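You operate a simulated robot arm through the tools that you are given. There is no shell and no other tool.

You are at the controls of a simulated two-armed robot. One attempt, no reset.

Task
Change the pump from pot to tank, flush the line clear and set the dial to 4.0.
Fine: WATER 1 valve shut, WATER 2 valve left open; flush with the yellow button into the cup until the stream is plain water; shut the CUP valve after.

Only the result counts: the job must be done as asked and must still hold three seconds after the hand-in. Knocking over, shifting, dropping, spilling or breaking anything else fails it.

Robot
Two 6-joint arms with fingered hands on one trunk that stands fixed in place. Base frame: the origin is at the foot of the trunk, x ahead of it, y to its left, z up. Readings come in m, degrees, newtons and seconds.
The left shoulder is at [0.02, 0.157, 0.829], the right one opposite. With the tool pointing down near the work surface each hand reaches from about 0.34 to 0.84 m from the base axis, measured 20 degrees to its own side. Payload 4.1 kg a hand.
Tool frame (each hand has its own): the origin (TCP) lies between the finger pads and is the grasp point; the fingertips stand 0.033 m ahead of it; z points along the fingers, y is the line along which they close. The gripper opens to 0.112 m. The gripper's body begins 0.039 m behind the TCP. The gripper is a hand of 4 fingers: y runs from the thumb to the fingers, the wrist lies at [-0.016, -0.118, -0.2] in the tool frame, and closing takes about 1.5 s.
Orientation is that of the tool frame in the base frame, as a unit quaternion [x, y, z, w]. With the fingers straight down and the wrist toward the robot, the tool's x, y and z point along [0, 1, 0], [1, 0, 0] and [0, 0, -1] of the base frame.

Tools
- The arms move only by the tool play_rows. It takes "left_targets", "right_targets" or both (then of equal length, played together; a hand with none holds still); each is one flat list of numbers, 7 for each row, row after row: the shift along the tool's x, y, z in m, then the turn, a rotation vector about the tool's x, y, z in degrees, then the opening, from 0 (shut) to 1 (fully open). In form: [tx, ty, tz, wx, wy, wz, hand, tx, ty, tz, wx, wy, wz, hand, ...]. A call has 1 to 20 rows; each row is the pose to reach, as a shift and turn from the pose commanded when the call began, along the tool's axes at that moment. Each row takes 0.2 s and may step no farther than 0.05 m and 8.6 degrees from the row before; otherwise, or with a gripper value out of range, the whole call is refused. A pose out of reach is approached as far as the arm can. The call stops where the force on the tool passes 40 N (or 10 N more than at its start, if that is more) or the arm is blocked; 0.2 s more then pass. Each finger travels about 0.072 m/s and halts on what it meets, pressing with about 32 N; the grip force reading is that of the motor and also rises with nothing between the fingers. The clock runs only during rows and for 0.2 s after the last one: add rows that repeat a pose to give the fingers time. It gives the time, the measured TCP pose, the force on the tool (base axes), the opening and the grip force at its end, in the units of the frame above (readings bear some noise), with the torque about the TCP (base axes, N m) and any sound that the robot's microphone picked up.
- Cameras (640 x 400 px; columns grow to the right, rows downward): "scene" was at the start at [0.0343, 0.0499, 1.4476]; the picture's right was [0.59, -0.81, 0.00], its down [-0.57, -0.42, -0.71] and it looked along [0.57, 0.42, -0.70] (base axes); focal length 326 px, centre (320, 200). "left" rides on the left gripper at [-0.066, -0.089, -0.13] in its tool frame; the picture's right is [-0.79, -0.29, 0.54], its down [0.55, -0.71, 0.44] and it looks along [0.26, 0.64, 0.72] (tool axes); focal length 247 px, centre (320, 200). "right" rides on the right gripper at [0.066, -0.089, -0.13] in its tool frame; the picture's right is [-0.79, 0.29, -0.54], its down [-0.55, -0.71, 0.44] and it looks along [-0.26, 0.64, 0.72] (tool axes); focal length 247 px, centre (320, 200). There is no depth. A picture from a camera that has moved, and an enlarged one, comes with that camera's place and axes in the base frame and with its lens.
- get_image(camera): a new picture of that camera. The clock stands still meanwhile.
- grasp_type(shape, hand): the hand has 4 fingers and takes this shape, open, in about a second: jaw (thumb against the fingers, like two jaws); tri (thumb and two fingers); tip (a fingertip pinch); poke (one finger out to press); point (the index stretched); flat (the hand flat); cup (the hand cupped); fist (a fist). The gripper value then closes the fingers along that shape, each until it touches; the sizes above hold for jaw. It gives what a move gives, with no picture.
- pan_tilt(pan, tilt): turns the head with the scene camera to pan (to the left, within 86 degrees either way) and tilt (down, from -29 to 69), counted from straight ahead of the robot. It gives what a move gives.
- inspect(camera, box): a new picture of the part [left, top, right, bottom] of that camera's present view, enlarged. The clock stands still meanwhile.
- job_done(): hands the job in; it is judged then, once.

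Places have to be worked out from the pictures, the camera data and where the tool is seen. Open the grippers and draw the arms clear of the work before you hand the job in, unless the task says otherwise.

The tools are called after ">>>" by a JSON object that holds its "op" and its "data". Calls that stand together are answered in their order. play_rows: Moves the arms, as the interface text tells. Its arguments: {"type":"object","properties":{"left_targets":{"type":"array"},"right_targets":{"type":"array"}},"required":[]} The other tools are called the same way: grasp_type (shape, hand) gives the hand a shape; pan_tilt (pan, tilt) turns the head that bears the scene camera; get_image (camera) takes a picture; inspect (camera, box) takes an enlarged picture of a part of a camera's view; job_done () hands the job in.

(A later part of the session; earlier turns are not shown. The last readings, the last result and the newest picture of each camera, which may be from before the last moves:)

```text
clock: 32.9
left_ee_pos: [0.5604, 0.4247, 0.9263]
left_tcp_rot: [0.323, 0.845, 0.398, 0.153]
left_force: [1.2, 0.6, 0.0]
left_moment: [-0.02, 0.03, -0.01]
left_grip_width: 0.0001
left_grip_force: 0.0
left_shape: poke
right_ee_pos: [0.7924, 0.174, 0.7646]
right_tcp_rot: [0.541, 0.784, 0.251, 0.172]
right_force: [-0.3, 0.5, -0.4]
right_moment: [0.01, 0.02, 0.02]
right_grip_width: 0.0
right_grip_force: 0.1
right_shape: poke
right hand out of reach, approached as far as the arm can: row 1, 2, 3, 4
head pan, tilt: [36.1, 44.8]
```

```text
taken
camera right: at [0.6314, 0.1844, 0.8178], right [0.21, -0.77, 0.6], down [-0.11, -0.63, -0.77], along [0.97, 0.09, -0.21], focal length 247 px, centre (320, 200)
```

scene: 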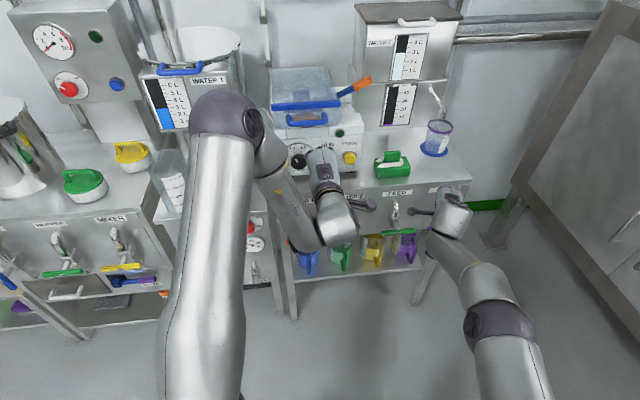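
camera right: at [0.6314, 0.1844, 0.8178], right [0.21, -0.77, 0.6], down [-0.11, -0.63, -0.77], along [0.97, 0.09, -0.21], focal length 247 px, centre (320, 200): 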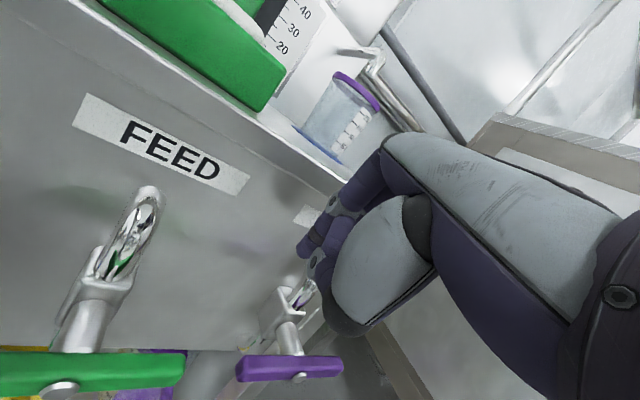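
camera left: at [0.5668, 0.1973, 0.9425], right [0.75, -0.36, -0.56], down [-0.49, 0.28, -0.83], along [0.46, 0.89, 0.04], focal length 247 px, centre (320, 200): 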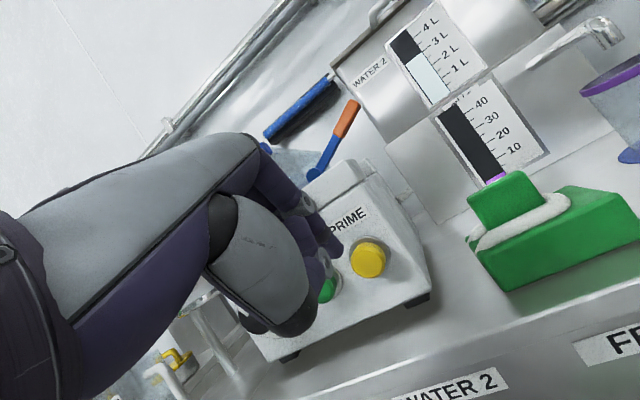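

The limit is the wrist again: as with the left arm mirrored, the right hand needs a smaller yaw. I back off a little and turn it to yaw ≈−5°, pitch ≈20°.

>>> {"op": "play_rows", "data": {"right_targets": [-0.0046, -0.0044, -0.0139, 3.75, -3.1, 5.8, 0, -0.0093, -0.0088, -0.0278, 7.5, -6.2, 11.6, 0, -0.0139, -0.0132, -0.0416, 11.25, -9.2, 17.4, 0, -0.0185, -0.0176, -0.0555, 15, -12.3, 23.2, 0]}}

>>> {"op": "get_image", "data": {"camera": "right"}}

```text
clock: 33.9
left_ee_pos: [0.5605, 0.425, 0.9276]
left_tcp_rot: [0.323, 0.845, 0.397, 0.154]
left_force: [0.3, 0.3, 0.3]
left_moment: [-0.01, -0.03, 0.0]
left_grip_width: 0.0
left_grip_force: 0.1
left_shape: poke
right_ee_pos: [0.7553, 0.14, 0.7985]
right_tcp_rot: [0.73, 0.661, 0.116, 0.131]
right_force: [-0.4, -1.0, -0.4]
right_moment: [-0.01, 0.01, 0.03]
right_grip_width: 0.0001
right_grip_force: 0.0
right_shape: poke
head pan, tilt: [36.1, 44.8]
```

```text
taken
camera right: at [0.6332, 0.2188, 0.8901], right [0.01, -0.8, 0.61], down [-0.57, -0.5, -0.65], along [0.82, -0.34, -0.46], focal length 247 px, centre (320, 200)
```

right: 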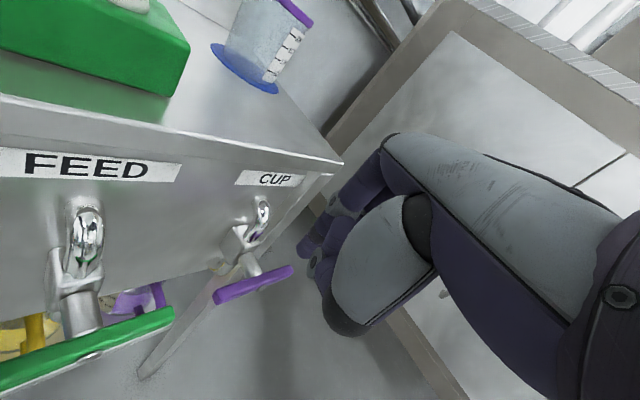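

That pose is fully reachable. I bring the right fingertip over the left part of the CUP bar, about 5 cm above it.

>>> {"op": "play_rows", "data": {"right_targets": [0.0153, -0.0008, 0.0359, 0, 0, 0, 0, 0.0296, -0.0005, 0.0717, 0, 0, 0, 0]}}

>>> {"op": "get_image", "data": {"camera": "right"}}

>>> {"op": "inspect", "data": {"camera": "scene", "box": [340, 140, 520, 280]}}

```text
clock: 34.5
left_ee_pos: [0.5618, 0.4251, 0.928]
left_tcp_rot: [0.323, 0.845, 0.397, 0.153]
left_force: [0.6, -0.2, 0.5]
left_moment: [-0.02, -0.01, 0.0]
left_grip_width: 0.0
left_grip_force: 0.1
left_shape: poke
right_ee_pos: [0.7569, 0.1521, 0.7474]
right_tcp_rot: [0.728, 0.662, 0.118, 0.129]
right_force: [0.1, 0.2, 0.3]
right_moment: [-0.01, -0.01, -0.02]
right_grip_width: 0.0002
right_grip_force: 0.1
right_shape: poke
right hand out of reach, approached as far as the arm can: row 1, 2
head pan, tilt: [36.1, 44.8]
```

```text
taken
camera right: at [0.6368, 0.2309, 0.8381], right [0.01, -0.8, 0.6], down [-0.57, -0.5, -0.65], along [0.82, -0.34, -0.46], focal length 247 px, centre (320, 200)
```

right: 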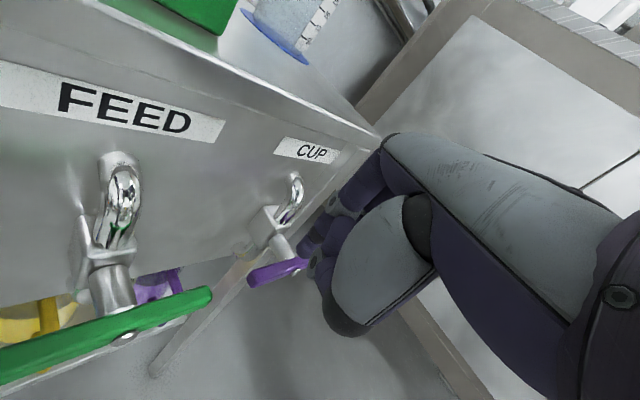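

```text
2.86 times, centred on (430, 210) of scene
camera zoom: at [0.0343, 0.05, 1.4476], right [0.59, -0.81, 0.0], down [-0.57, -0.42, -0.71], along [0.57, 0.42, -0.7], focal length 932 px, centre (6, 171)
```

zoom: 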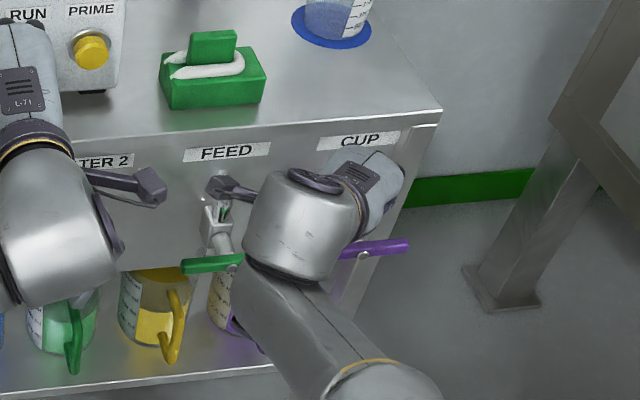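

At this yaw the arm is short of reach by ~3 cm; a middle pose (yaw ≈15°, pitch ≈30°) should fit between both limits. I try that above the CUP bar.

>>> {"op": "play_rows", "data": {"right_targets": [0.003, 0.004, 0.002, -3.3, 2.9, -6.3, 0, 0.0075, 0.009, 0.008, -6.7, 5.9, -12.6, 0, 0.0115, 0.014, 0.0198, -10, 8.8, -18.9, 0]}}

>>> {"op": "get_image", "data": {"camera": "right"}}

```text
clock: 35.3
left_ee_pos: [0.5611, 0.4247, 0.9278]
left_tcp_rot: [0.323, 0.845, 0.397, 0.152]
left_force: [0.8, -0.6, -0.1]
left_moment: [0.01, 0.01, 0.01]
left_grip_width: 0.0001
left_grip_force: 0.1
left_shape: poke
right_ee_pos: [0.7793, 0.1611, 0.7312]
right_tcp_rot: [0.585, 0.768, 0.207, 0.158]
right_force: [-0.1, 0.0, 0.3]
right_moment: [-0.02, 0.0, -0.02]
right_grip_width: 0.0
right_grip_force: 0.1
right_shape: poke
head pan, tilt: [36.1, 44.8]
```

```text
taken
camera right: at [0.6255, 0.1878, 0.7987], right [0.19, -0.77, 0.61], down [-0.23, -0.64, -0.73], along [0.95, -0.01, -0.3], focal length 247 px, centre (320, 200)
```

right: 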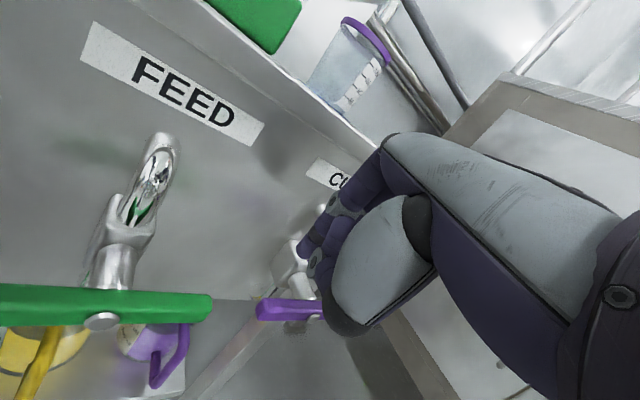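

In reach now, with the tip directly above the left part of CUP's bar. I press straight down.

>>> {"op": "play_rows", "data": {"right_targets": [0, -0.0151, 0.0259, 0, 0, 0, 0, 0, -0.0252, 0.0432, 0, 0, 0, 0, 0, -0.0327, 0.0562, 0, 0, 0, 0, 0, -0.0402, 0.0691, 0, 0, 0, 0, 0, -0.0443, 0.076, 0, 0, 0, 0]}}

>>> {"op": "get_image", "data": {"camera": "right"}}

>>> {"op": "inspect", "data": {"camera": "scene", "box": [340, 140, 520, 280]}}

```text
clock: 36.5
left_ee_pos: [0.5605, 0.4236, 0.9285]
left_tcp_rot: [0.324, 0.845, 0.397, 0.153]
left_force: [-0.2, -0.1, -0.8]
left_moment: [-0.02, -0.01, -0.02]
left_grip_width: 0.0
left_grip_force: 0.0
left_shape: poke
right_ee_pos: [0.7617, 0.164, 0.6609]
right_tcp_rot: [0.585, 0.768, 0.206, 0.158]
right_force: [0.2, 0.2, 1.3]
right_moment: [0.01, 0.03, 0.0]
right_grip_width: 0.0
right_grip_force: 0.1
right_shape: poke
right hand out of reach, approached as far as the arm can: row 2, 3, 4, 5
head pan, tilt: [36.1, 44.8]
```

```text
taken
camera right: at [0.6085, 0.1905, 0.7272], right [0.19, -0.77, 0.61], down [-0.23, -0.64, -0.73], along [0.95, -0.01, -0.3], focal length 247 px, centre (320, 200)
```

right: 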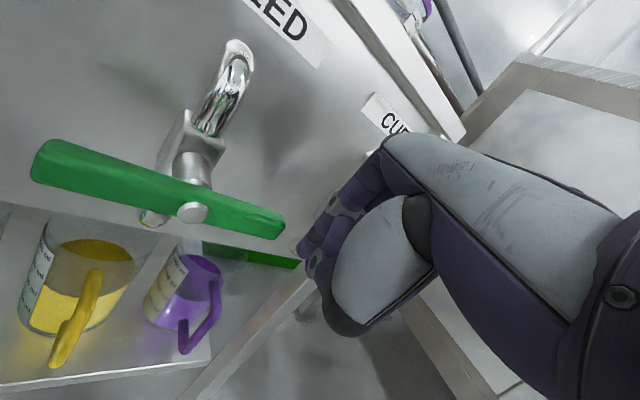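

```text
2.86 times, centred on (430, 210) of scene
camera zoom: at [0.0343, 0.0498, 1.4476], right [0.59, -0.81, 0.0], down [-0.57, -0.42, -0.71], along [0.57, 0.42, -0.7], focal length 932 px, centre (6, 171)
```

zoom: 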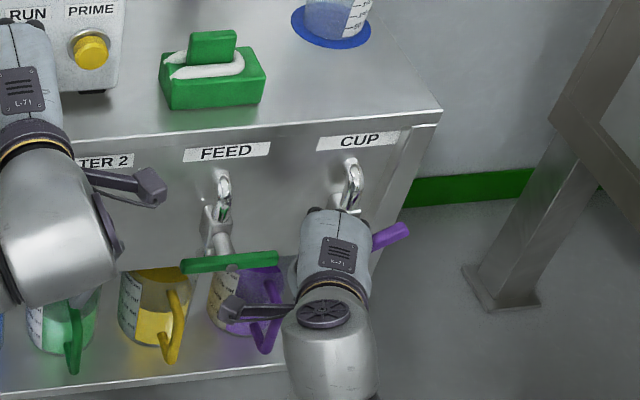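

The right arm runs out of reach downward here: the bar turned only ~20° and the tip drifts off its end. The left arm with a ~40° tilt should suit CUP better, so I withdraw the right arm up and back.

>>> {"op": "play_rows", "data": {"right_targets": [0, 0.0201, -0.0346, 0, 0, 0, 0, 0, 0.0428, -0.0734, 0, 0, 0, 0, -0.0137, 0.0373, -0.1171, 0, 0, 0, 0, -0.0274, 0.0294, -0.1564, 0, 0, 0, 0, -0.041, 0.0213, -0.1957, 0, 0, 0, 0, -0.0547, 0.0133, -0.235, 0, 0, 0, 0]}}

>>> {"op": "get_image", "data": {"camera": "right"}}

>>> {"op": "get_image", "data": {"camera": "scene"}}

```text
clock: 37.9
left_ee_pos: [0.5609, 0.4241, 0.9278]
left_tcp_rot: [0.324, 0.845, 0.397, 0.153]
left_force: [0.3, 0.2, -0.5]
left_moment: [0.01, 0.03, 0.0]
left_grip_width: 0.0
left_grip_force: 0.1
left_shape: poke
right_ee_pos: [0.6747, 0.0847, 0.8693]
right_tcp_rot: [0.585, 0.768, 0.206, 0.159]
right_force: [0.3, 0.1, 0.5]
right_moment: [0.01, -0.03, 0.0]
right_grip_width: 0.0
right_grip_force: 0.0
right_shape: poke
head pan, tilt: [36.1, 44.8]
```

```text
taken
camera right: at [0.52, 0.111, 0.9372], right [0.19, -0.77, 0.61], down [-0.23, -0.64, -0.73], along [0.95, -0.01, -0.3], focal length 247 px, centre (320, 200)
```

right: 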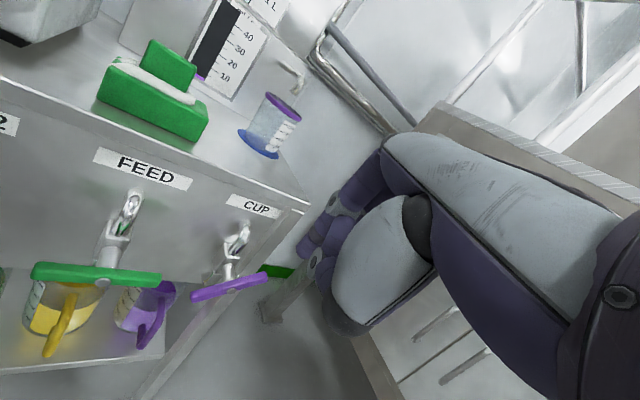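

```text
taken
```

scene: 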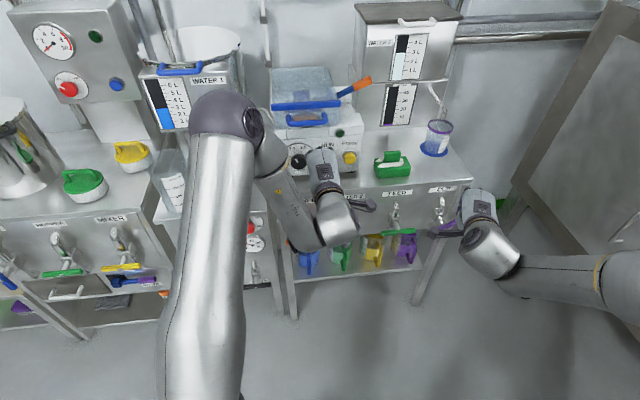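

CUP's bar stands ~20–25° turned. I park the right arm well to the right and up, out of the left arm's way.

>>> {"op": "play_rows", "data": {"right_targets": [-0.027, -0.0178, -0.0254, 3, 0, 0, 0, -0.054, -0.0356, -0.0508, 6, 0, 0, 0, -0.081, -0.0535, -0.0762, 9, 0, 0, 0, -0.108, -0.0713, -0.1016, 12, 0, 0, 0, -0.135, -0.0891, -0.127, 15, 0, 0, 0, -0.162, -0.1069, -0.1523, 18, 0, 0, 0, -0.189, -0.1247, -0.1777, 21, 0, 0, 0, -0.216, -0.1426, -0.2031, 24, 0, 0, 0, -0.243, -0.1604, -0.2285, 26, 0, 0, 0, -0.27, -0.1782, -0.2539, 28, 0, 0, 0]}}

>>> {"op": "get_image", "data": {"camera": "scene"}}

```text
clock: 40.1
left_ee_pos: [0.5611, 0.4239, 0.9277]
left_tcp_rot: [0.323, 0.845, 0.397, 0.153]
left_force: [0.6, 0.1, 0.2]
left_moment: [-0.02, -0.02, -0.02]
left_grip_width: 0.0
left_grip_force: 0.0
left_shape: poke
right_ee_pos: [0.4745, -0.2525, 1.0023]
right_tcp_rot: [0.599, 0.8, 0.01, 0.021]
right_force: [-1.2, 0.9, -2.1]
right_moment: [0.09, -0.11, 0.0]
right_grip_width: 0.0
right_grip_force: 0.1
right_shape: poke
head pan, tilt: [36.1, 44.8]
```

```text
taken
```

scene: 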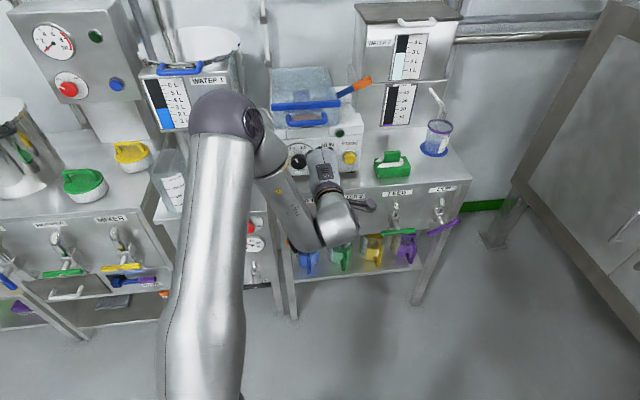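

Right arm is clear. Now I carry the left hand across in front of the bench toward CUP, easing its tilt to ~40°.

>>> {"op": "play_rows", "data": {"left_targets": [-0.0346, -0.0193, -0.0144, 2, -0.7, 0.7, 0, -0.0692, -0.0386, -0.0288, 4, -1.4, 1.4, 0, -0.1038, -0.058, -0.0431, 6, -2.2, 2.1, 0, -0.1384, -0.0773, -0.0575, 8, -2.9, 2.8, 0, -0.173, -0.0966, -0.0719, 10, -3.6, 3.5, 0]}}

>>> {"op": "get_image", "data": {"camera": "scene"}}

>>> {"op": "get_image", "data": {"camera": "left"}}

```text
clock: 41.3
left_ee_pos: [0.6092, 0.2228, 0.899]
left_tcp_rot: [0.374, 0.861, 0.316, 0.139]
left_force: [0.4, -0.8, 1.2]
left_moment: [0.01, 0.0, -0.03]
left_grip_width: 0.0003
left_grip_force: 0.1
left_shape: poke
right_ee_pos: [0.4735, -0.2508, 1.0008]
right_tcp_rot: [0.606, 0.795, 0.015, 0.012]
right_force: [0.1, 0.2, -0.5]
right_moment: [-0.06, 0.01, -0.01]
right_grip_width: 0.0003
right_grip_force: 0.1
right_shape: poke
head pan, tilt: [36.1, 44.8]
```

```text
taken
```

scene: 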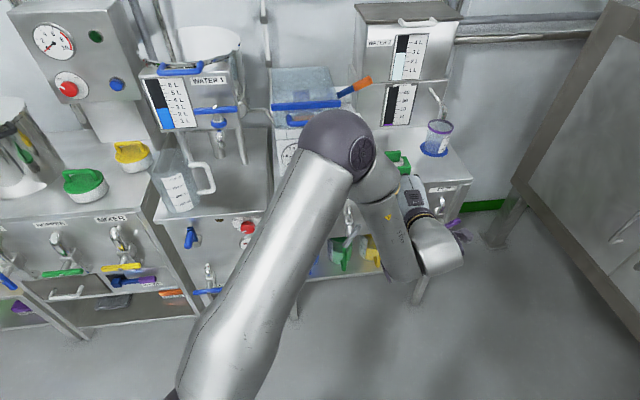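

```text
taken
camera left: at [0.5437, 0.0705, 0.9392], right [0.64, -0.49, -0.59], down [-0.56, 0.23, -0.79], along [0.52, 0.84, -0.13], focal length 247 px, centre (320, 200)
```

left: 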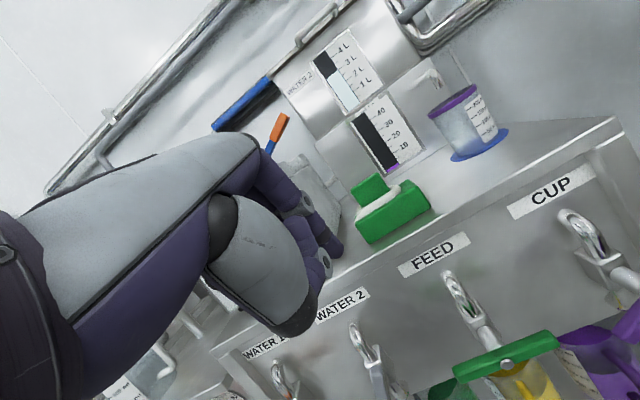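

All within reach. I continue right to the CUP column, still in front of the bars.

>>> {"op": "play_rows", "data": {"left_targets": [-0.034, -0.0099, 0.0178, 0, 0, 0, 0, -0.068, -0.0198, 0.0357, 0, 0, 0, 0, -0.102, -0.0297, 0.0535, 0, 0, 0, 0, -0.136, -0.0397, 0.0713, 0, 0, 0, 0, -0.17, -0.0496, 0.0892, 0, 0, 0, 0]}}

>>> {"op": "get_image", "data": {"camera": "left"}}

>>> {"op": "get_image", "data": {"camera": "scene"}}

```text
clock: 42.5
left_ee_pos: [0.7411, 0.1119, 0.8018]
left_tcp_rot: [0.374, 0.861, 0.316, 0.14]
left_force: [0.0, -0.8, -0.6]
left_moment: [0.0, 0.02, -0.01]
left_grip_width: 0.0
left_grip_force: 0.0
left_shape: poke
right_ee_pos: [0.4717, -0.2514, 1.0012]
right_tcp_rot: [0.606, 0.795, 0.015, 0.012]
right_force: [-0.2, 0.1, -0.3]
right_moment: [0.0, 0.01, 0.02]
right_grip_width: 0.0
right_grip_force: 0.1
right_shape: poke
head pan, tilt: [36.1, 44.8]
```

```text
taken
camera left: at [0.6741, -0.0386, 0.8415], right [0.64, -0.49, -0.59], down [-0.56, 0.23, -0.79], along [0.52, 0.84, -0.13], focal length 247 px, centre (320, 200)
```

left: 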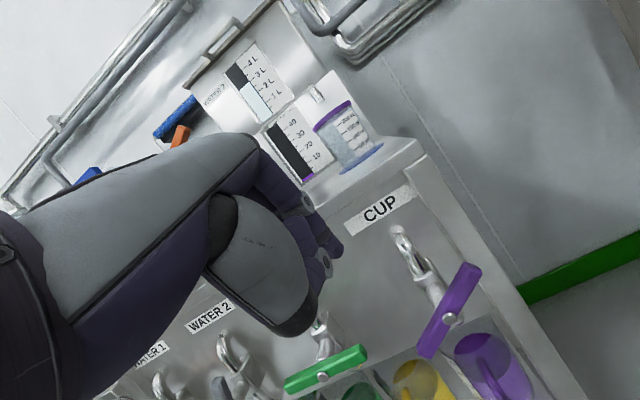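

```text
taken
```

scene: 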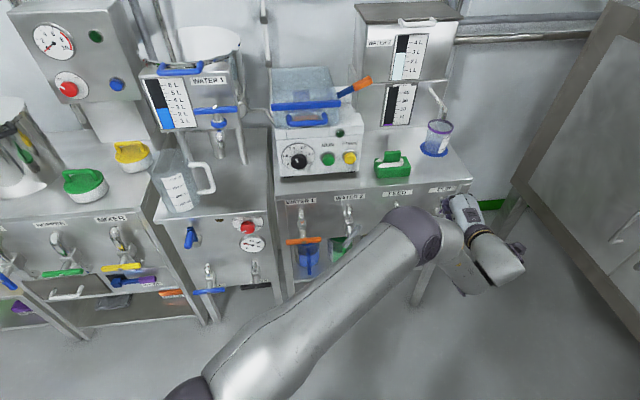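

CUP's bar measures ~41° turned, pivot at u≈0.4585, z≈0.646. With the 40° tilt I can press its lower-left half down and across to vertical; I go to just above-left of it first.

>>> {"op": "play_rows", "data": {"left_targets": [0.005, -0.0022, 0.0321, 0, 0, 0, 0, 0.0105, -0.0045, 0.0642, 0, 0, 0, 0, 0.0105, -0.0134, 0.0898, 0, 0, 0, 0, 0.0105, -0.0225, 0.1147, 0, 0, 0, 0]}}

>>> {"op": "get_image", "data": {"camera": "left"}}

```text
clock: 43.5
left_ee_pos: [0.7765, 0.1574, 0.6978]
left_tcp_rot: [0.375, 0.86, 0.316, 0.14]
left_force: [0.7, 0.5, 0.0]
left_moment: [-0.02, -0.02, 0.04]
left_grip_width: 0.0
left_grip_force: 0.1
left_shape: poke
right_ee_pos: [0.4733, -0.2515, 1.0014]
right_tcp_rot: [0.606, 0.795, 0.015, 0.013]
right_force: [-0.3, 0.5, -0.8]
right_moment: [0.02, -0.03, 0.05]
right_grip_width: 0.0
right_grip_force: 0.2
right_shape: poke
head pan, tilt: [36.1, 44.8]
```

```text
taken
camera left: at [0.7092, 0.0063, 0.7381], right [0.64, -0.49, -0.59], down [-0.56, 0.23, -0.79], along [0.53, 0.84, -0.13], focal length 247 px, centre (320, 200)
```

left: 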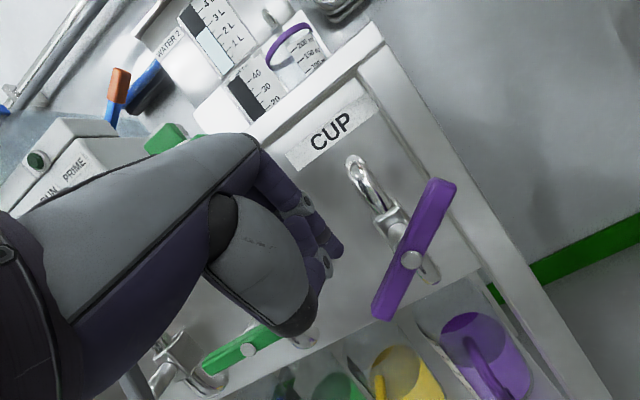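

In place, with no reach warning. I push the bar's lower-left half down and to the right until it stands vertical.

>>> {"op": "play_rows", "data": {"left_targets": [-0.005, -0.0279, 0.0328, 0, 0, 0, 0, -0.0135, -0.0389, 0.0457, 0, 0, 0, 0, -0.021, -0.0444, 0.0522, 0, 0, 0, 0, -0.031, -0.0485, 0.057, 0, 0, 0, 0, -0.038, -0.0496, 0.0583, 0, 0, 0, 0, -0.043, -0.0496, 0.0583, 0, 0, 0, 0]}}

>>> {"op": "get_image", "data": {"camera": "left"}}

```text
clock: 44.9
left_ee_pos: [0.7739, 0.1438, 0.6448]
left_tcp_rot: [0.373, 0.861, 0.316, 0.139]
left_force: [-0.2, 0.4, 0.0]
left_moment: [0.01, 0.0, 0.03]
left_grip_width: 0.0
left_grip_force: 0.0
left_shape: poke
left hand out of reach, approached as far as the arm can: row 2, 3, 4, 5, 6
right_ee_pos: [0.4738, -0.2521, 1.0005]
right_tcp_rot: [0.607, 0.795, 0.014, 0.012]
right_force: [-0.5, 0.2, 0.8]
right_moment: [-0.01, 0.0, 0.02]
right_grip_width: 0.0
right_grip_force: 0.1
right_shape: poke
head pan, tilt: [36.1, 44.8]
```

```text
taken
camera left: at [0.7074, -0.0072, 0.685], right [0.64, -0.49, -0.59], down [-0.56, 0.23, -0.79], along [0.52, 0.84, -0.13], focal length 247 px, centre (320, 200)
```

left: 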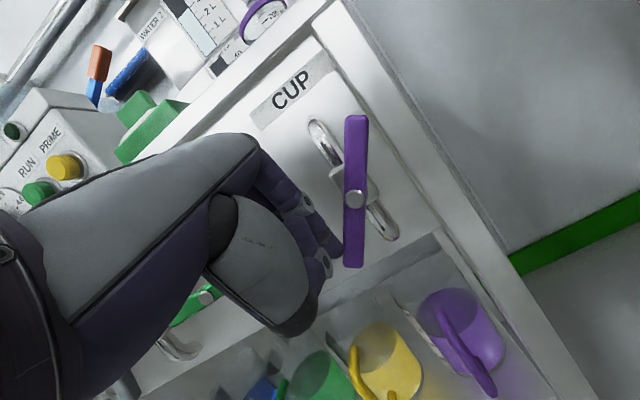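

The bar is at ~54° now, but the arm hit its far limit. Turning the left hand to yaw ≈25° will pull the wrist in; I lift slightly and do that.

>>> {"op": "play_rows", "data": {"left_targets": [0.006, 0.0083, -0.016, 0, -3.9, 4.6, 0, 0.012, 0.0166, -0.0319, 0, -7.8, 9.1, 0, 0.012, 0.0166, -0.0319, 0, -11.7, 13.7, 0]}}

>>> {"op": "get_image", "data": {"camera": "left"}}

```text
clock: 45.7
left_ee_pos: [0.7609, 0.1453, 0.6817]
left_tcp_rot: [0.505, 0.791, 0.291, 0.188]
left_force: [-0.1, -0.1, -0.1]
left_moment: [0.01, 0.0, -0.01]
left_grip_width: 0.0003
left_grip_force: 0.0
left_shape: poke
right_ee_pos: [0.4728, -0.2528, 1.0019]
right_tcp_rot: [0.606, 0.795, 0.015, 0.012]
right_force: [-0.6, -0.7, -0.4]
right_moment: [0.02, -0.04, 0.01]
right_grip_width: 0.0002
right_grip_force: 0.1
right_shape: poke
head pan, tilt: [36.1, 44.8]
```

```text
taken
camera left: at [0.6504, 0.0235, 0.7213], right [0.45, -0.67, -0.59], down [-0.46, 0.39, -0.8], along [0.76, 0.64, -0.13], focal length 247 px, centre (320, 200)
```

left: 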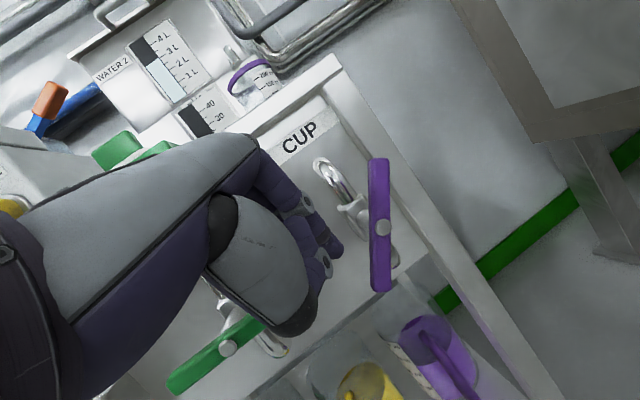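

Reached without complaint. I push the lower-left half again, down and right to vertical.

>>> {"op": "play_rows", "data": {"left_targets": [0.0089, 0.0021, 0.0204, 0, 0, 0, 0, 0.0064, -0.0071, 0.0389, 0, 0, 0, 0, -0.0037, -0.011, 0.0484, 0, 0, 0, 0, -0.0108, -0.0146, 0.0562, 0, 0, 0, 0, -0.0203, -0.0162, 0.0628, 0, 0, 0, 0, -0.027, -0.0159, 0.0657, 0, 0, 0, 0, -0.0337, -0.0143, 0.0671, 0, 0, 0, 0]}}

>>> {"op": "get_image", "data": {"camera": "left"}}

```text
clock: 47.1
left_ee_pos: [0.7994, 0.1438, 0.6192]
left_tcp_rot: [0.496, 0.796, 0.293, 0.185]
left_force: [-11.8, 9.0, 1.3]
left_moment: [-0.07, -0.14, -0.03]
left_grip_width: 0.0002
left_grip_force: 0.0
left_shape: poke
right_ee_pos: [0.4726, -0.2506, 1.0005]
right_tcp_rot: [0.605, 0.796, 0.015, 0.014]
right_force: [-0.2, 0.2, -0.2]
right_moment: [-0.02, 0.0, 0.01]
right_grip_width: 0.0
right_grip_force: 0.0
right_shape: poke
head pan, tilt: [36.1, 44.8]
stopped in row 7 (left hand): the force on the tool passed its limit at 46 N (the readings are from after the stop); the commanded pose is now the measured one
```

```text
taken
camera left: at [0.6914, 0.0184, 0.6585], right [0.47, -0.66, -0.59], down [-0.47, 0.38, -0.8], along [0.75, 0.65, -0.13], focal length 247 px, centre (320, 200)
```

left: 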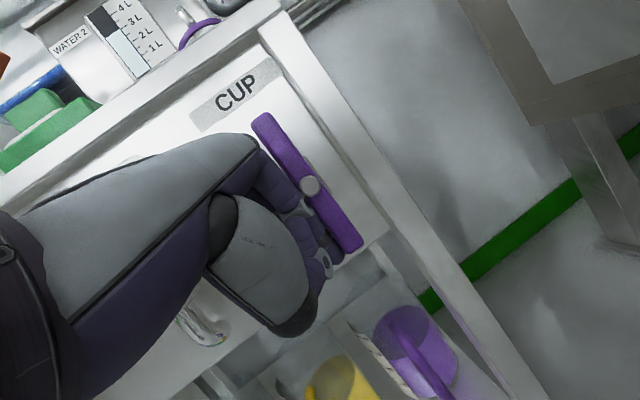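

CUP's bar is at its stop and parallel to the bench leg: open. I back the finger off left, out and up.

>>> {"op": "play_rows", "data": {"left_targets": [0.019, -0.0046, -0.004, 0, 0, 0, 0, 0.0163, -0.0076, -0.0395, 0, 0, 0, 0, 0.0134, -0.0107, -0.075, 0, 0, 0, 0, 0.0183, -0.0076, -0.1053, 0, 0, 0, 0, 0.0231, -0.0045, -0.1356, 0, 0, 0, 0]}}

>>> {"op": "get_image", "data": {"camera": "left"}}

>>> {"op": "get_image", "data": {"camera": "scene"}}

>>> {"op": "inspect", "data": {"camera": "scene", "box": [340, 60, 480, 200]}}

```text
clock: 48.4
left_ee_pos: [0.7073, 0.1218, 0.7199]
left_tcp_rot: [0.498, 0.795, 0.293, 0.187]
left_force: [-0.1, 0.1, -1.2]
left_moment: [0.02, 0.0, -0.02]
left_grip_width: 0.0
left_grip_force: 0.0
left_shape: poke
right_ee_pos: [0.473, -0.2506, 1.0016]
right_tcp_rot: [0.607, 0.795, 0.015, 0.012]
right_force: [-0.5, -0.5, 0.7]
right_moment: [0.0, 0.02, 0.01]
right_grip_width: 0.0
right_grip_force: 0.0
right_shape: poke
head pan, tilt: [36.1, 44.8]
```

```text
taken
camera left: at [0.599, -0.0026, 0.7589], right [0.47, -0.66, -0.59], down [-0.47, 0.38, -0.8], along [0.75, 0.65, -0.13], focal length 247 px, centre (320, 200)
```

left: 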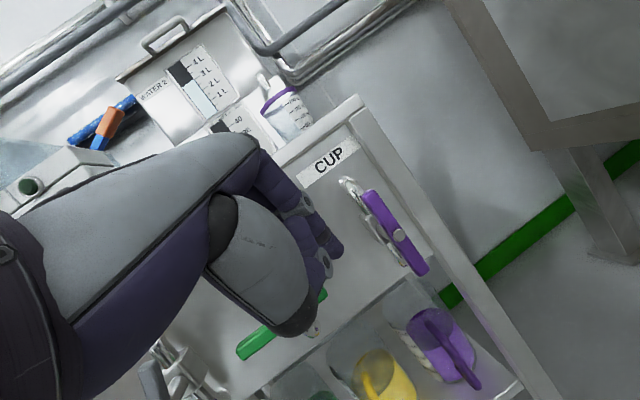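

```text
taken
```

scene: 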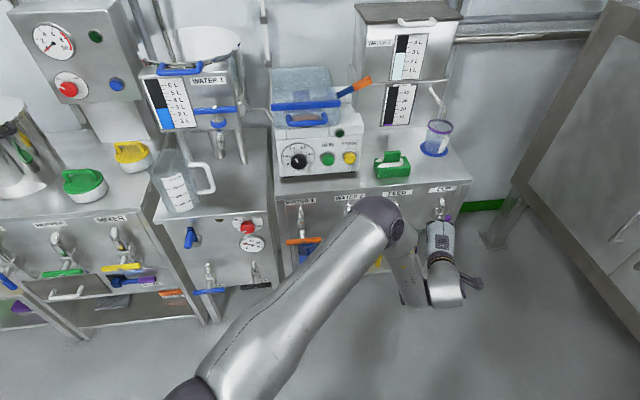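

```text
2.86 times, centred on (410, 130) of scene
camera zoom: at [0.0345, 0.0498, 1.4476], right [0.59, -0.81, 0.0], down [-0.57, -0.42, -0.71], along [0.57, 0.42, -0.7], focal length 932 px, centre (63, 400)
```

zoom: 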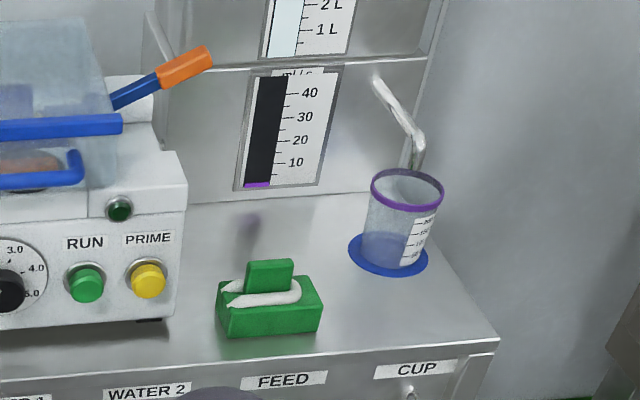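

CUP is open, nothing is flowing yet. I carry the left hand back up to the waiting place in front of PRIME.

>>> {"op": "play_rows", "data": {"left_targets": [0.0309, 0.0197, -0.0179, -1.45, 2.05, -1.96, 0, 0.0619, 0.0395, -0.0359, -2.9, 4.1, -3.93, 0, 0.0928, 0.0592, -0.0538, -4.35, 6.15, -5.89, 0, 0.1238, 0.0789, -0.0717, -5.8, 8.2, -7.85, 0, 0.1547, 0.0986, -0.0896, -7.25, 10.25, -9.81, 0, 0.1856, 0.1184, -0.1076, -8.7, 12.3, -11.78, 0, 0.2166, 0.1381, -0.1255, -10.15, 14.35, -13.74, 0, 0.2475, 0.1578, -0.1434, -11.6, 16.4, -15.7, 0]}}

>>> {"op": "get_image", "data": {"camera": "left"}}

>>> {"op": "get_image", "data": {"camera": "scene"}}

>>> {"op": "inspect", "data": {"camera": "scene", "box": [270, 170, 480, 300]}}

```text
clock: 50.1
left_ee_pos: [0.622, 0.3583, 0.9298]
left_tcp_rot: [0.317, 0.84, 0.412, 0.158]
left_force: [0.3, -0.8, 0.6]
left_moment: [0.07, -0.02, 0.03]
left_grip_width: 0.0002
left_grip_force: 0.1
left_shape: poke
right_ee_pos: [0.4738, -0.2517, 1.0006]
right_tcp_rot: [0.607, 0.795, 0.015, 0.012]
right_force: [0.4, 0.1, 0.6]
right_moment: [0.06, 0.05, 0.0]
right_grip_width: 0.0
right_grip_force: 0.0
right_shape: poke
head pan, tilt: [36.1, 44.8]
```

```text
taken
camera left: at [0.567, 0.197, 0.9383], right [0.76, -0.34, -0.55], down [-0.47, 0.3, -0.83], along [0.45, 0.89, 0.07], focal length 247 px, centre (320, 200)
```

left: 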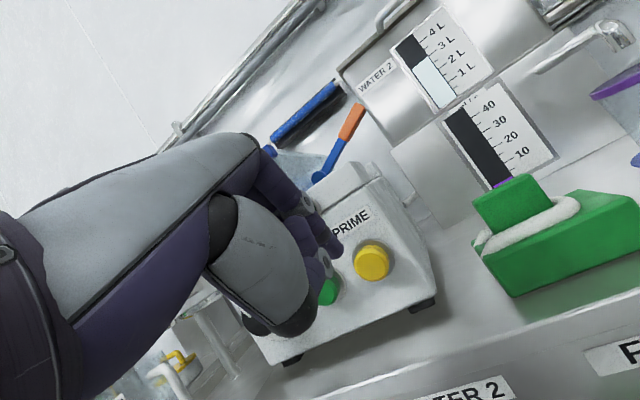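

```text
taken
```

scene: 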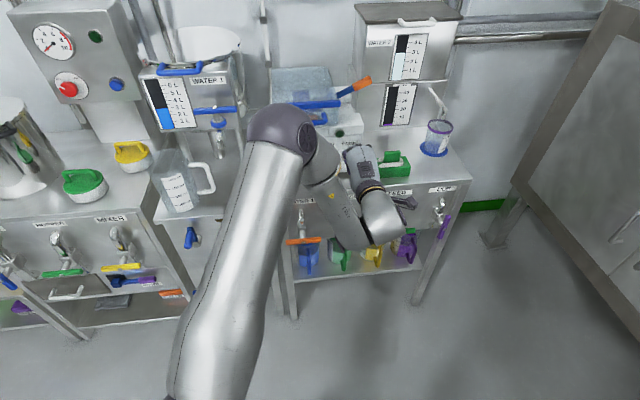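

```text
3.05 times, centred on (375, 235) of scene
camera zoom: at [0.0346, 0.0496, 1.4476], right [0.59, -0.81, 0.0], down [-0.57, -0.41, -0.71], along [0.57, 0.42, -0.7], focal length 994 px, centre (152, 93)
```

zoom: 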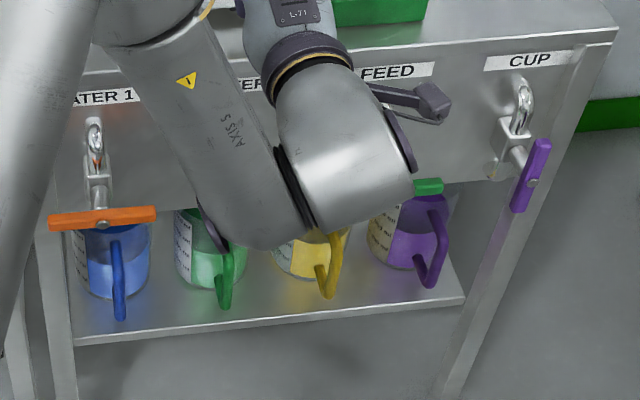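

Valve states look right: W1 crosswise, CUP upright. PRIME's face computes to [0.689,0.4225,0.874]; I raise the head to watch sight tube, gauge and cup, and bring the finger to ~1 cm from the button.

>>> {"op": "pan_tilt", "data": {"pan": 25, "tilt": 28}}

>>> {"op": "play_rows", "data": {"left_targets": [-0.0029, 0.0032, 0.0321, 0, 0, 0, 0, -0.0058, 0.0065, 0.0642, 0, 0, 0, 0]}}

>>> {"op": "get_image", "data": {"camera": "scene"}}

>>> {"op": "get_image", "data": {"camera": "left"}}

```text
clock: 51.0
left_ee_pos: [0.6233, 0.3562, 0.9304]
left_tcp_rot: [0.317, 0.839, 0.412, 0.16]
left_force: [-0.2, 1.1, -0.4]
left_moment: [0.03, -0.03, 0.0]
left_grip_width: 0.0
left_grip_force: 0.1
left_shape: poke
right_ee_pos: [0.4728, -0.2518, 1.0013]
right_tcp_rot: [0.607, 0.795, 0.014, 0.013]
right_force: [-0.1, -0.1, -0.3]
right_moment: [0.02, -0.01, -0.02]
right_grip_width: 0.0001
right_grip_force: 0.1
right_shape: poke
head pan, tilt: [25.0, 28.0]
```

```text
clock: 51.5
left_ee_pos: [0.6624, 0.394, 0.8953]
left_tcp_rot: [0.318, 0.839, 0.411, 0.16]
left_force: [-2.0, -0.7, 0.3]
left_moment: [-0.03, 0.04, -0.02]
left_grip_width: 0.0002
left_grip_force: 0.0
left_shape: poke
right_ee_pos: [0.4735, -0.2519, 1.001]
right_tcp_rot: [0.606, 0.795, 0.015, 0.012]
right_force: [0.5, -0.1, 0.4]
right_moment: [0.03, 0.01, 0.02]
right_grip_width: 0.0002
right_grip_force: 0.0
right_shape: poke
head pan, tilt: [25.0, 28.0]
```

```text
taken
```

scene: 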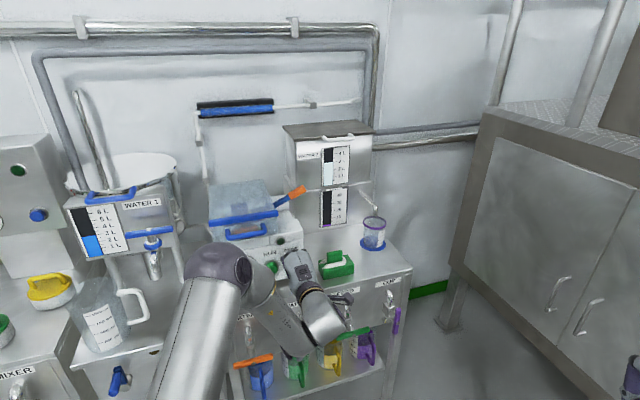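

```text
taken
camera left: at [0.6065, 0.2342, 0.9037], right [0.76, -0.34, -0.55], down [-0.47, 0.3, -0.83], along [0.45, 0.89, 0.07], focal length 247 px, centre (320, 200)
```

left: 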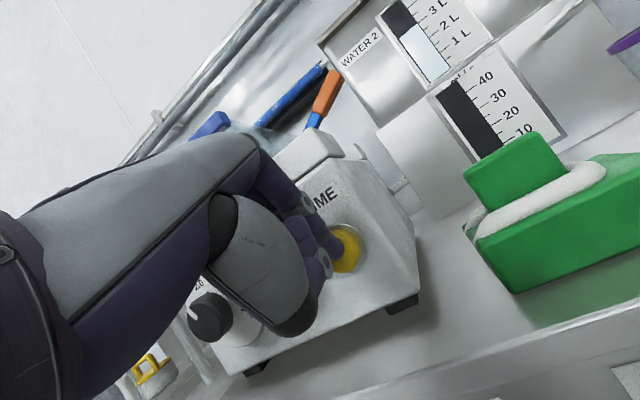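

The fingertip covers the yellow button with hardly any contact. I press in by 6 mm, then check gauge and reading.

>>> {"op": "play_rows", "data": {"left_targets": [-0.0006, 0.0018, 0.0057, 0, 0, 0, 0]}}

>>> {"op": "inspect", "data": {"camera": "scene", "box": [180, 80, 420, 270]}}

>>> {"op": "inspect", "data": {"camera": "left", "box": [260, 150, 440, 320]}}

```text
clock: 52.0
left_ee_pos: [0.6659, 0.3981, 0.8943]
left_tcp_rot: [0.317, 0.839, 0.412, 0.16]
left_force: [-5.4, -4.2, 2.4]
left_moment: [-0.04, 0.05, -0.03]
left_grip_width: 0.0001
left_grip_force: 0.0
left_shape: poke
right_ee_pos: [0.4728, -0.252, 1.0007]
right_tcp_rot: [0.607, 0.794, 0.015, 0.014]
right_force: [0.2, 0.3, 0.5]
right_moment: [0.02, 0.03, 0.04]
right_grip_width: 0.0
right_grip_force: 0.1
right_shape: poke
head pan, tilt: [25.0, 28.0]
heard: click
```

```text
2.11 times, centred on (300, 175) of scene
camera zoom: at [0.0509, 0.0402, 1.4731], right [0.42, -0.91, 0.0], down [-0.43, -0.2, -0.88], along [0.8, 0.37, -0.47], focal length 687 px, centre (362, 253)
```

zoom: 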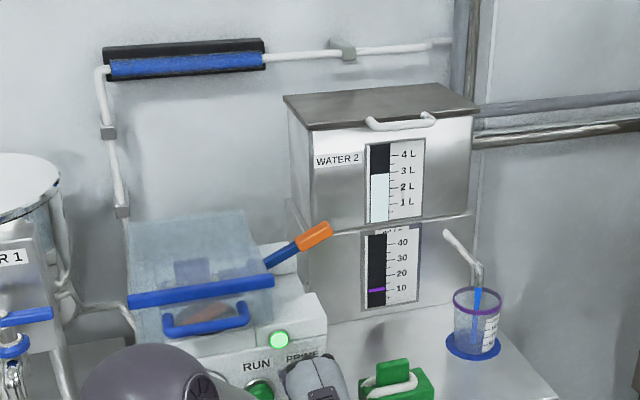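

```text
2.35 times, centred on (350, 235) of left
camera zoom: at [0.6108, 0.2373, 0.902], right [0.76, -0.34, -0.55], down [-0.47, 0.3, -0.83], along [0.45, 0.89, 0.07], focal length 581 px, centre (249, 118)
```

zoom: 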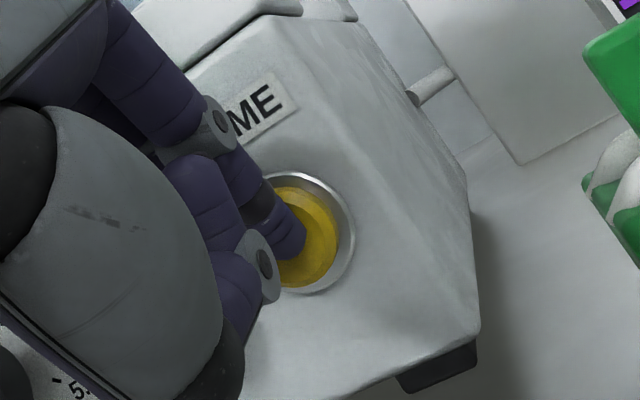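

A click: the lamp lit, the flow shows ~9 ml/s and a blue stream runs into the cup. I hold the button and watch in ~1.5 s slices.

>>> {"op": "play_rows", "data": {"left_targets": [0, 0, 0, 0, 0, 0, 0, 0, 0, 0, 0, 0, 0, 0, 0, 0, 0, 0, 0, 0, 0, 0, 0, 0, 0, 0, 0, 0, 0, 0, 0, 0, 0, 0, 0]}}

>>> {"op": "inspect", "data": {"camera": "scene", "box": [180, 80, 420, 270]}}

>>> {"op": "inspect", "data": {"camera": "scene", "box": [340, 180, 410, 260]}}

```text
clock: 53.1
left_ee_pos: [0.6664, 0.3985, 0.893]
left_tcp_rot: [0.317, 0.839, 0.412, 0.159]
left_force: [-4.9, -7.0, 2.0]
left_moment: [-0.1, 0.05, -0.08]
left_grip_width: 0.0
left_grip_force: 0.1
left_shape: poke
right_ee_pos: [0.4731, -0.2507, 1.0016]
right_tcp_rot: [0.606, 0.795, 0.016, 0.013]
right_force: [-0.4, 0.5, 0.1]
right_moment: [-0.03, 0.02, 0.03]
right_grip_width: 0.0
right_grip_force: 0.1
right_shape: poke
head pan, tilt: [25.0, 28.0]
```

```text
2.11 times, centred on (300, 175) of scene
camera zoom: at [0.0509, 0.0401, 1.4731], right [0.42, -0.91, 0.0], down [-0.43, -0.2, -0.88], along [0.8, 0.37, -0.47], focal length 687 px, centre (362, 253)
```

zoom: 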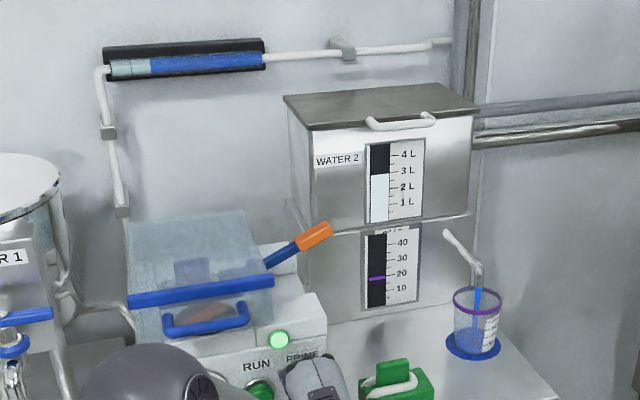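

```text
5.00 times, centred on (375, 220) of scene
camera zoom: at [0.0509, 0.0401, 1.4731], right [0.42, -0.91, 0.0], down [-0.43, -0.2, -0.88], along [0.8, 0.37, -0.47], focal length 1631 px, centre (45, 100)
```

zoom: 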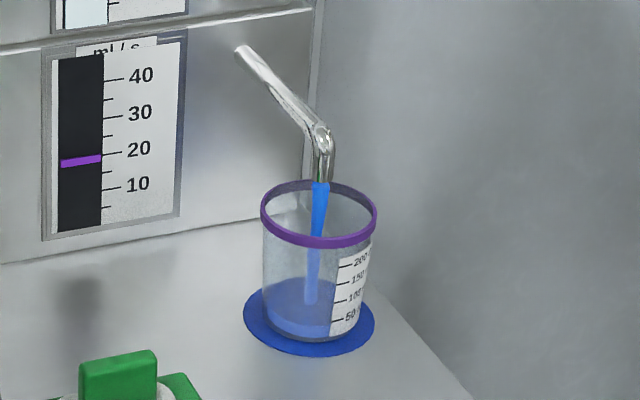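

Clear water is now entering the sight tube from the left while the outflow is still blue at ~17 ml/s; the cup has ample room. I hold on another second.

>>> {"op": "play_rows", "data": {"left_targets": [0, 0, 0, 0, 0, 0, 0, 0, 0, 0, 0, 0, 0, 0, 0, 0, 0, 0, 0, 0, 0, 0, 0, 0, 0, 0, 0, 0, 0, 0, 0, 0, 0, 0, 0]}}

>>> {"op": "inspect", "data": {"camera": "scene", "box": [180, 80, 420, 270]}}

>>> {"op": "inspect", "data": {"camera": "scene", "box": [340, 180, 410, 260]}}

```text
clock: 54.4
left_ee_pos: [0.6664, 0.3974, 0.8947]
left_tcp_rot: [0.317, 0.84, 0.411, 0.159]
left_force: [-5.5, -6.6, 0.9]
left_moment: [-0.09, 0.08, -0.11]
left_grip_width: 0.0
left_grip_force: 0.1
left_shape: poke
right_ee_pos: [0.4724, -0.2516, 1.0003]
right_tcp_rot: [0.607, 0.795, 0.015, 0.013]
right_force: [0.6, 0.7, 1.1]
right_moment: [-0.01, -0.01, -0.02]
right_grip_width: 0.0
right_grip_force: 0.0
right_shape: poke
head pan, tilt: [25.0, 28.0]
```

```text
2.11 times, centred on (300, 175) of scene
camera zoom: at [0.0509, 0.0401, 1.4731], right [0.42, -0.91, 0.0], down [-0.43, -0.2, -0.88], along [0.8, 0.37, -0.47], focal length 687 px, centre (362, 253)
```

zoom: 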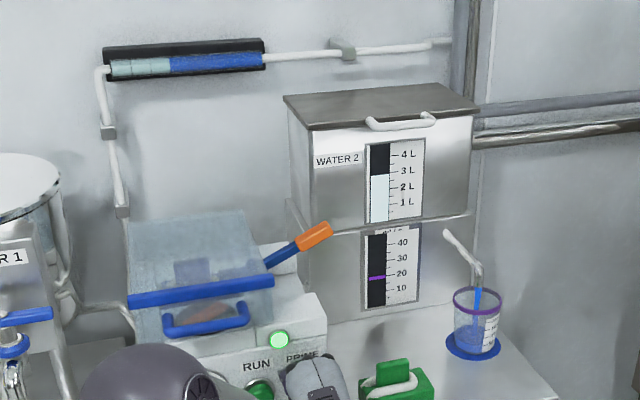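

```text
5.00 times, centred on (375, 220) of scene
camera zoom: at [0.0509, 0.0401, 1.4731], right [0.42, -0.91, 0.0], down [-0.43, -0.2, -0.88], along [0.8, 0.37, -0.47], focal length 1631 px, centre (45, 100)
```

zoom: 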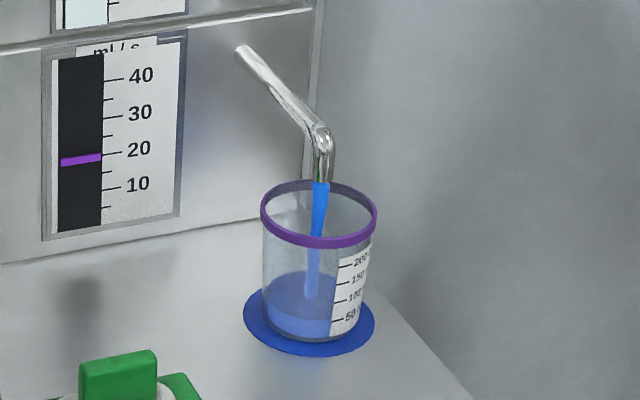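

The clear front is ~40 % along the tube; cup around 70 ml. I continue holding.

>>> {"op": "play_rows", "data": {"left_targets": [0, 0, 0, 0, 0, 0, 0, 0, 0, 0, 0, 0, 0, 0, 0, 0, 0, 0, 0, 0, 0, 0, 0, 0, 0, 0, 0, 0, 0, 0, 0, 0, 0, 0, 0, 0, 0, 0, 0, 0, 0, 0, 0, 0, 0, 0, 0, 0, 0]}}

>>> {"op": "inspect", "data": {"camera": "scene", "box": [180, 80, 420, 270]}}

>>> {"op": "inspect", "data": {"camera": "scene", "box": [340, 180, 410, 260]}}

```text
clock: 56.0
left_ee_pos: [0.6674, 0.3964, 0.8942]
left_tcp_rot: [0.318, 0.84, 0.411, 0.159]
left_force: [-5.0, -7.4, 0.8]
left_moment: [-0.11, 0.1, -0.16]
left_grip_width: 0.0
left_grip_force: 0.0
left_shape: poke
right_ee_pos: [0.4739, -0.251, 1.0016]
right_tcp_rot: [0.607, 0.794, 0.015, 0.013]
right_force: [-0.2, -0.4, 0.3]
right_moment: [0.01, 0.02, -0.02]
right_grip_width: 0.0
right_grip_force: 0.0
right_shape: poke
head pan, tilt: [25.0, 28.0]
```

```text
2.11 times, centred on (300, 175) of scene
camera zoom: at [0.051, 0.0401, 1.4731], right [0.42, -0.91, 0.0], down [-0.43, -0.2, -0.88], along [0.8, 0.37, -0.47], focal length 687 px, centre (362, 253)
```

zoom: 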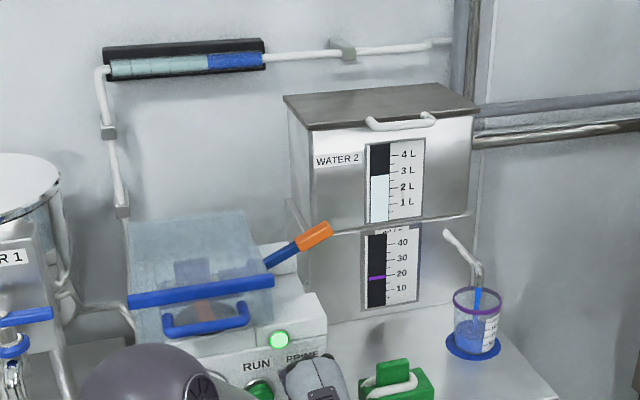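

```text
5.00 times, centred on (375, 220) of scene
camera zoom: at [0.051, 0.0401, 1.4731], right [0.42, -0.91, 0.0], down [-0.43, -0.2, -0.88], along [0.8, 0.37, -0.47], focal length 1631 px, centre (45, 100)
```

zoom: 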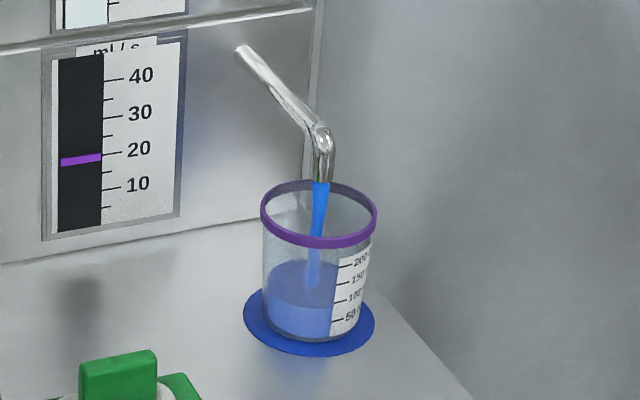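

Front at ~64 %, cup near 100 ml. I keep holding two more seconds.

>>> {"op": "play_rows", "data": {"left_targets": [0, 0, 0, 0, 0, 0, 0, 0, 0, 0, 0, 0, 0, 0, 0, 0, 0, 0, 0, 0, 0, 0, 0, 0, 0, 0, 0, 0, 0, 0, 0, 0, 0, 0, 0, 0, 0, 0, 0, 0, 0, 0, 0, 0, 0, 0, 0, 0, 0, 0, 0, 0, 0, 0, 0, 0]}}

>>> {"op": "inspect", "data": {"camera": "scene", "box": [180, 80, 420, 270]}}

>>> {"op": "inspect", "data": {"camera": "scene", "box": [340, 180, 410, 260]}}

```text
clock: 57.8
left_ee_pos: [0.6668, 0.3967, 0.8941]
left_tcp_rot: [0.317, 0.839, 0.412, 0.16]
left_force: [-4.9, -7.5, 1.4]
left_moment: [-0.16, 0.06, -0.14]
left_grip_width: 0.0001
left_grip_force: 0.1
left_shape: poke
right_ee_pos: [0.4736, -0.252, 1.0006]
right_tcp_rot: [0.606, 0.795, 0.015, 0.013]
right_force: [-0.4, 0.0, 0.9]
right_moment: [0.01, 0.0, 0.01]
right_grip_width: 0.0
right_grip_force: 0.0
right_shape: poke
head pan, tilt: [25.0, 28.0]
```

```text
2.11 times, centred on (300, 175) of scene
camera zoom: at [0.051, 0.0401, 1.4731], right [0.42, -0.91, 0.0], down [-0.43, -0.2, -0.88], along [0.8, 0.37, -0.47], focal length 687 px, centre (362, 253)
```

zoom: 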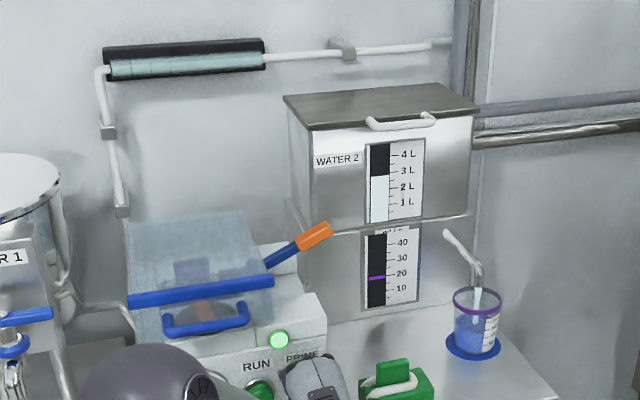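

```text
5.00 times, centred on (375, 220) of scene
camera zoom: at [0.051, 0.0401, 1.4731], right [0.42, -0.91, 0.0], down [-0.43, -0.2, -0.88], along [0.8, 0.37, -0.47], focal length 1631 px, centre (45, 100)
```

zoom: 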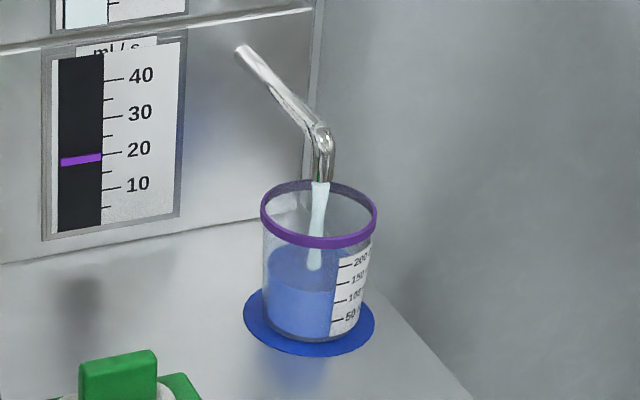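

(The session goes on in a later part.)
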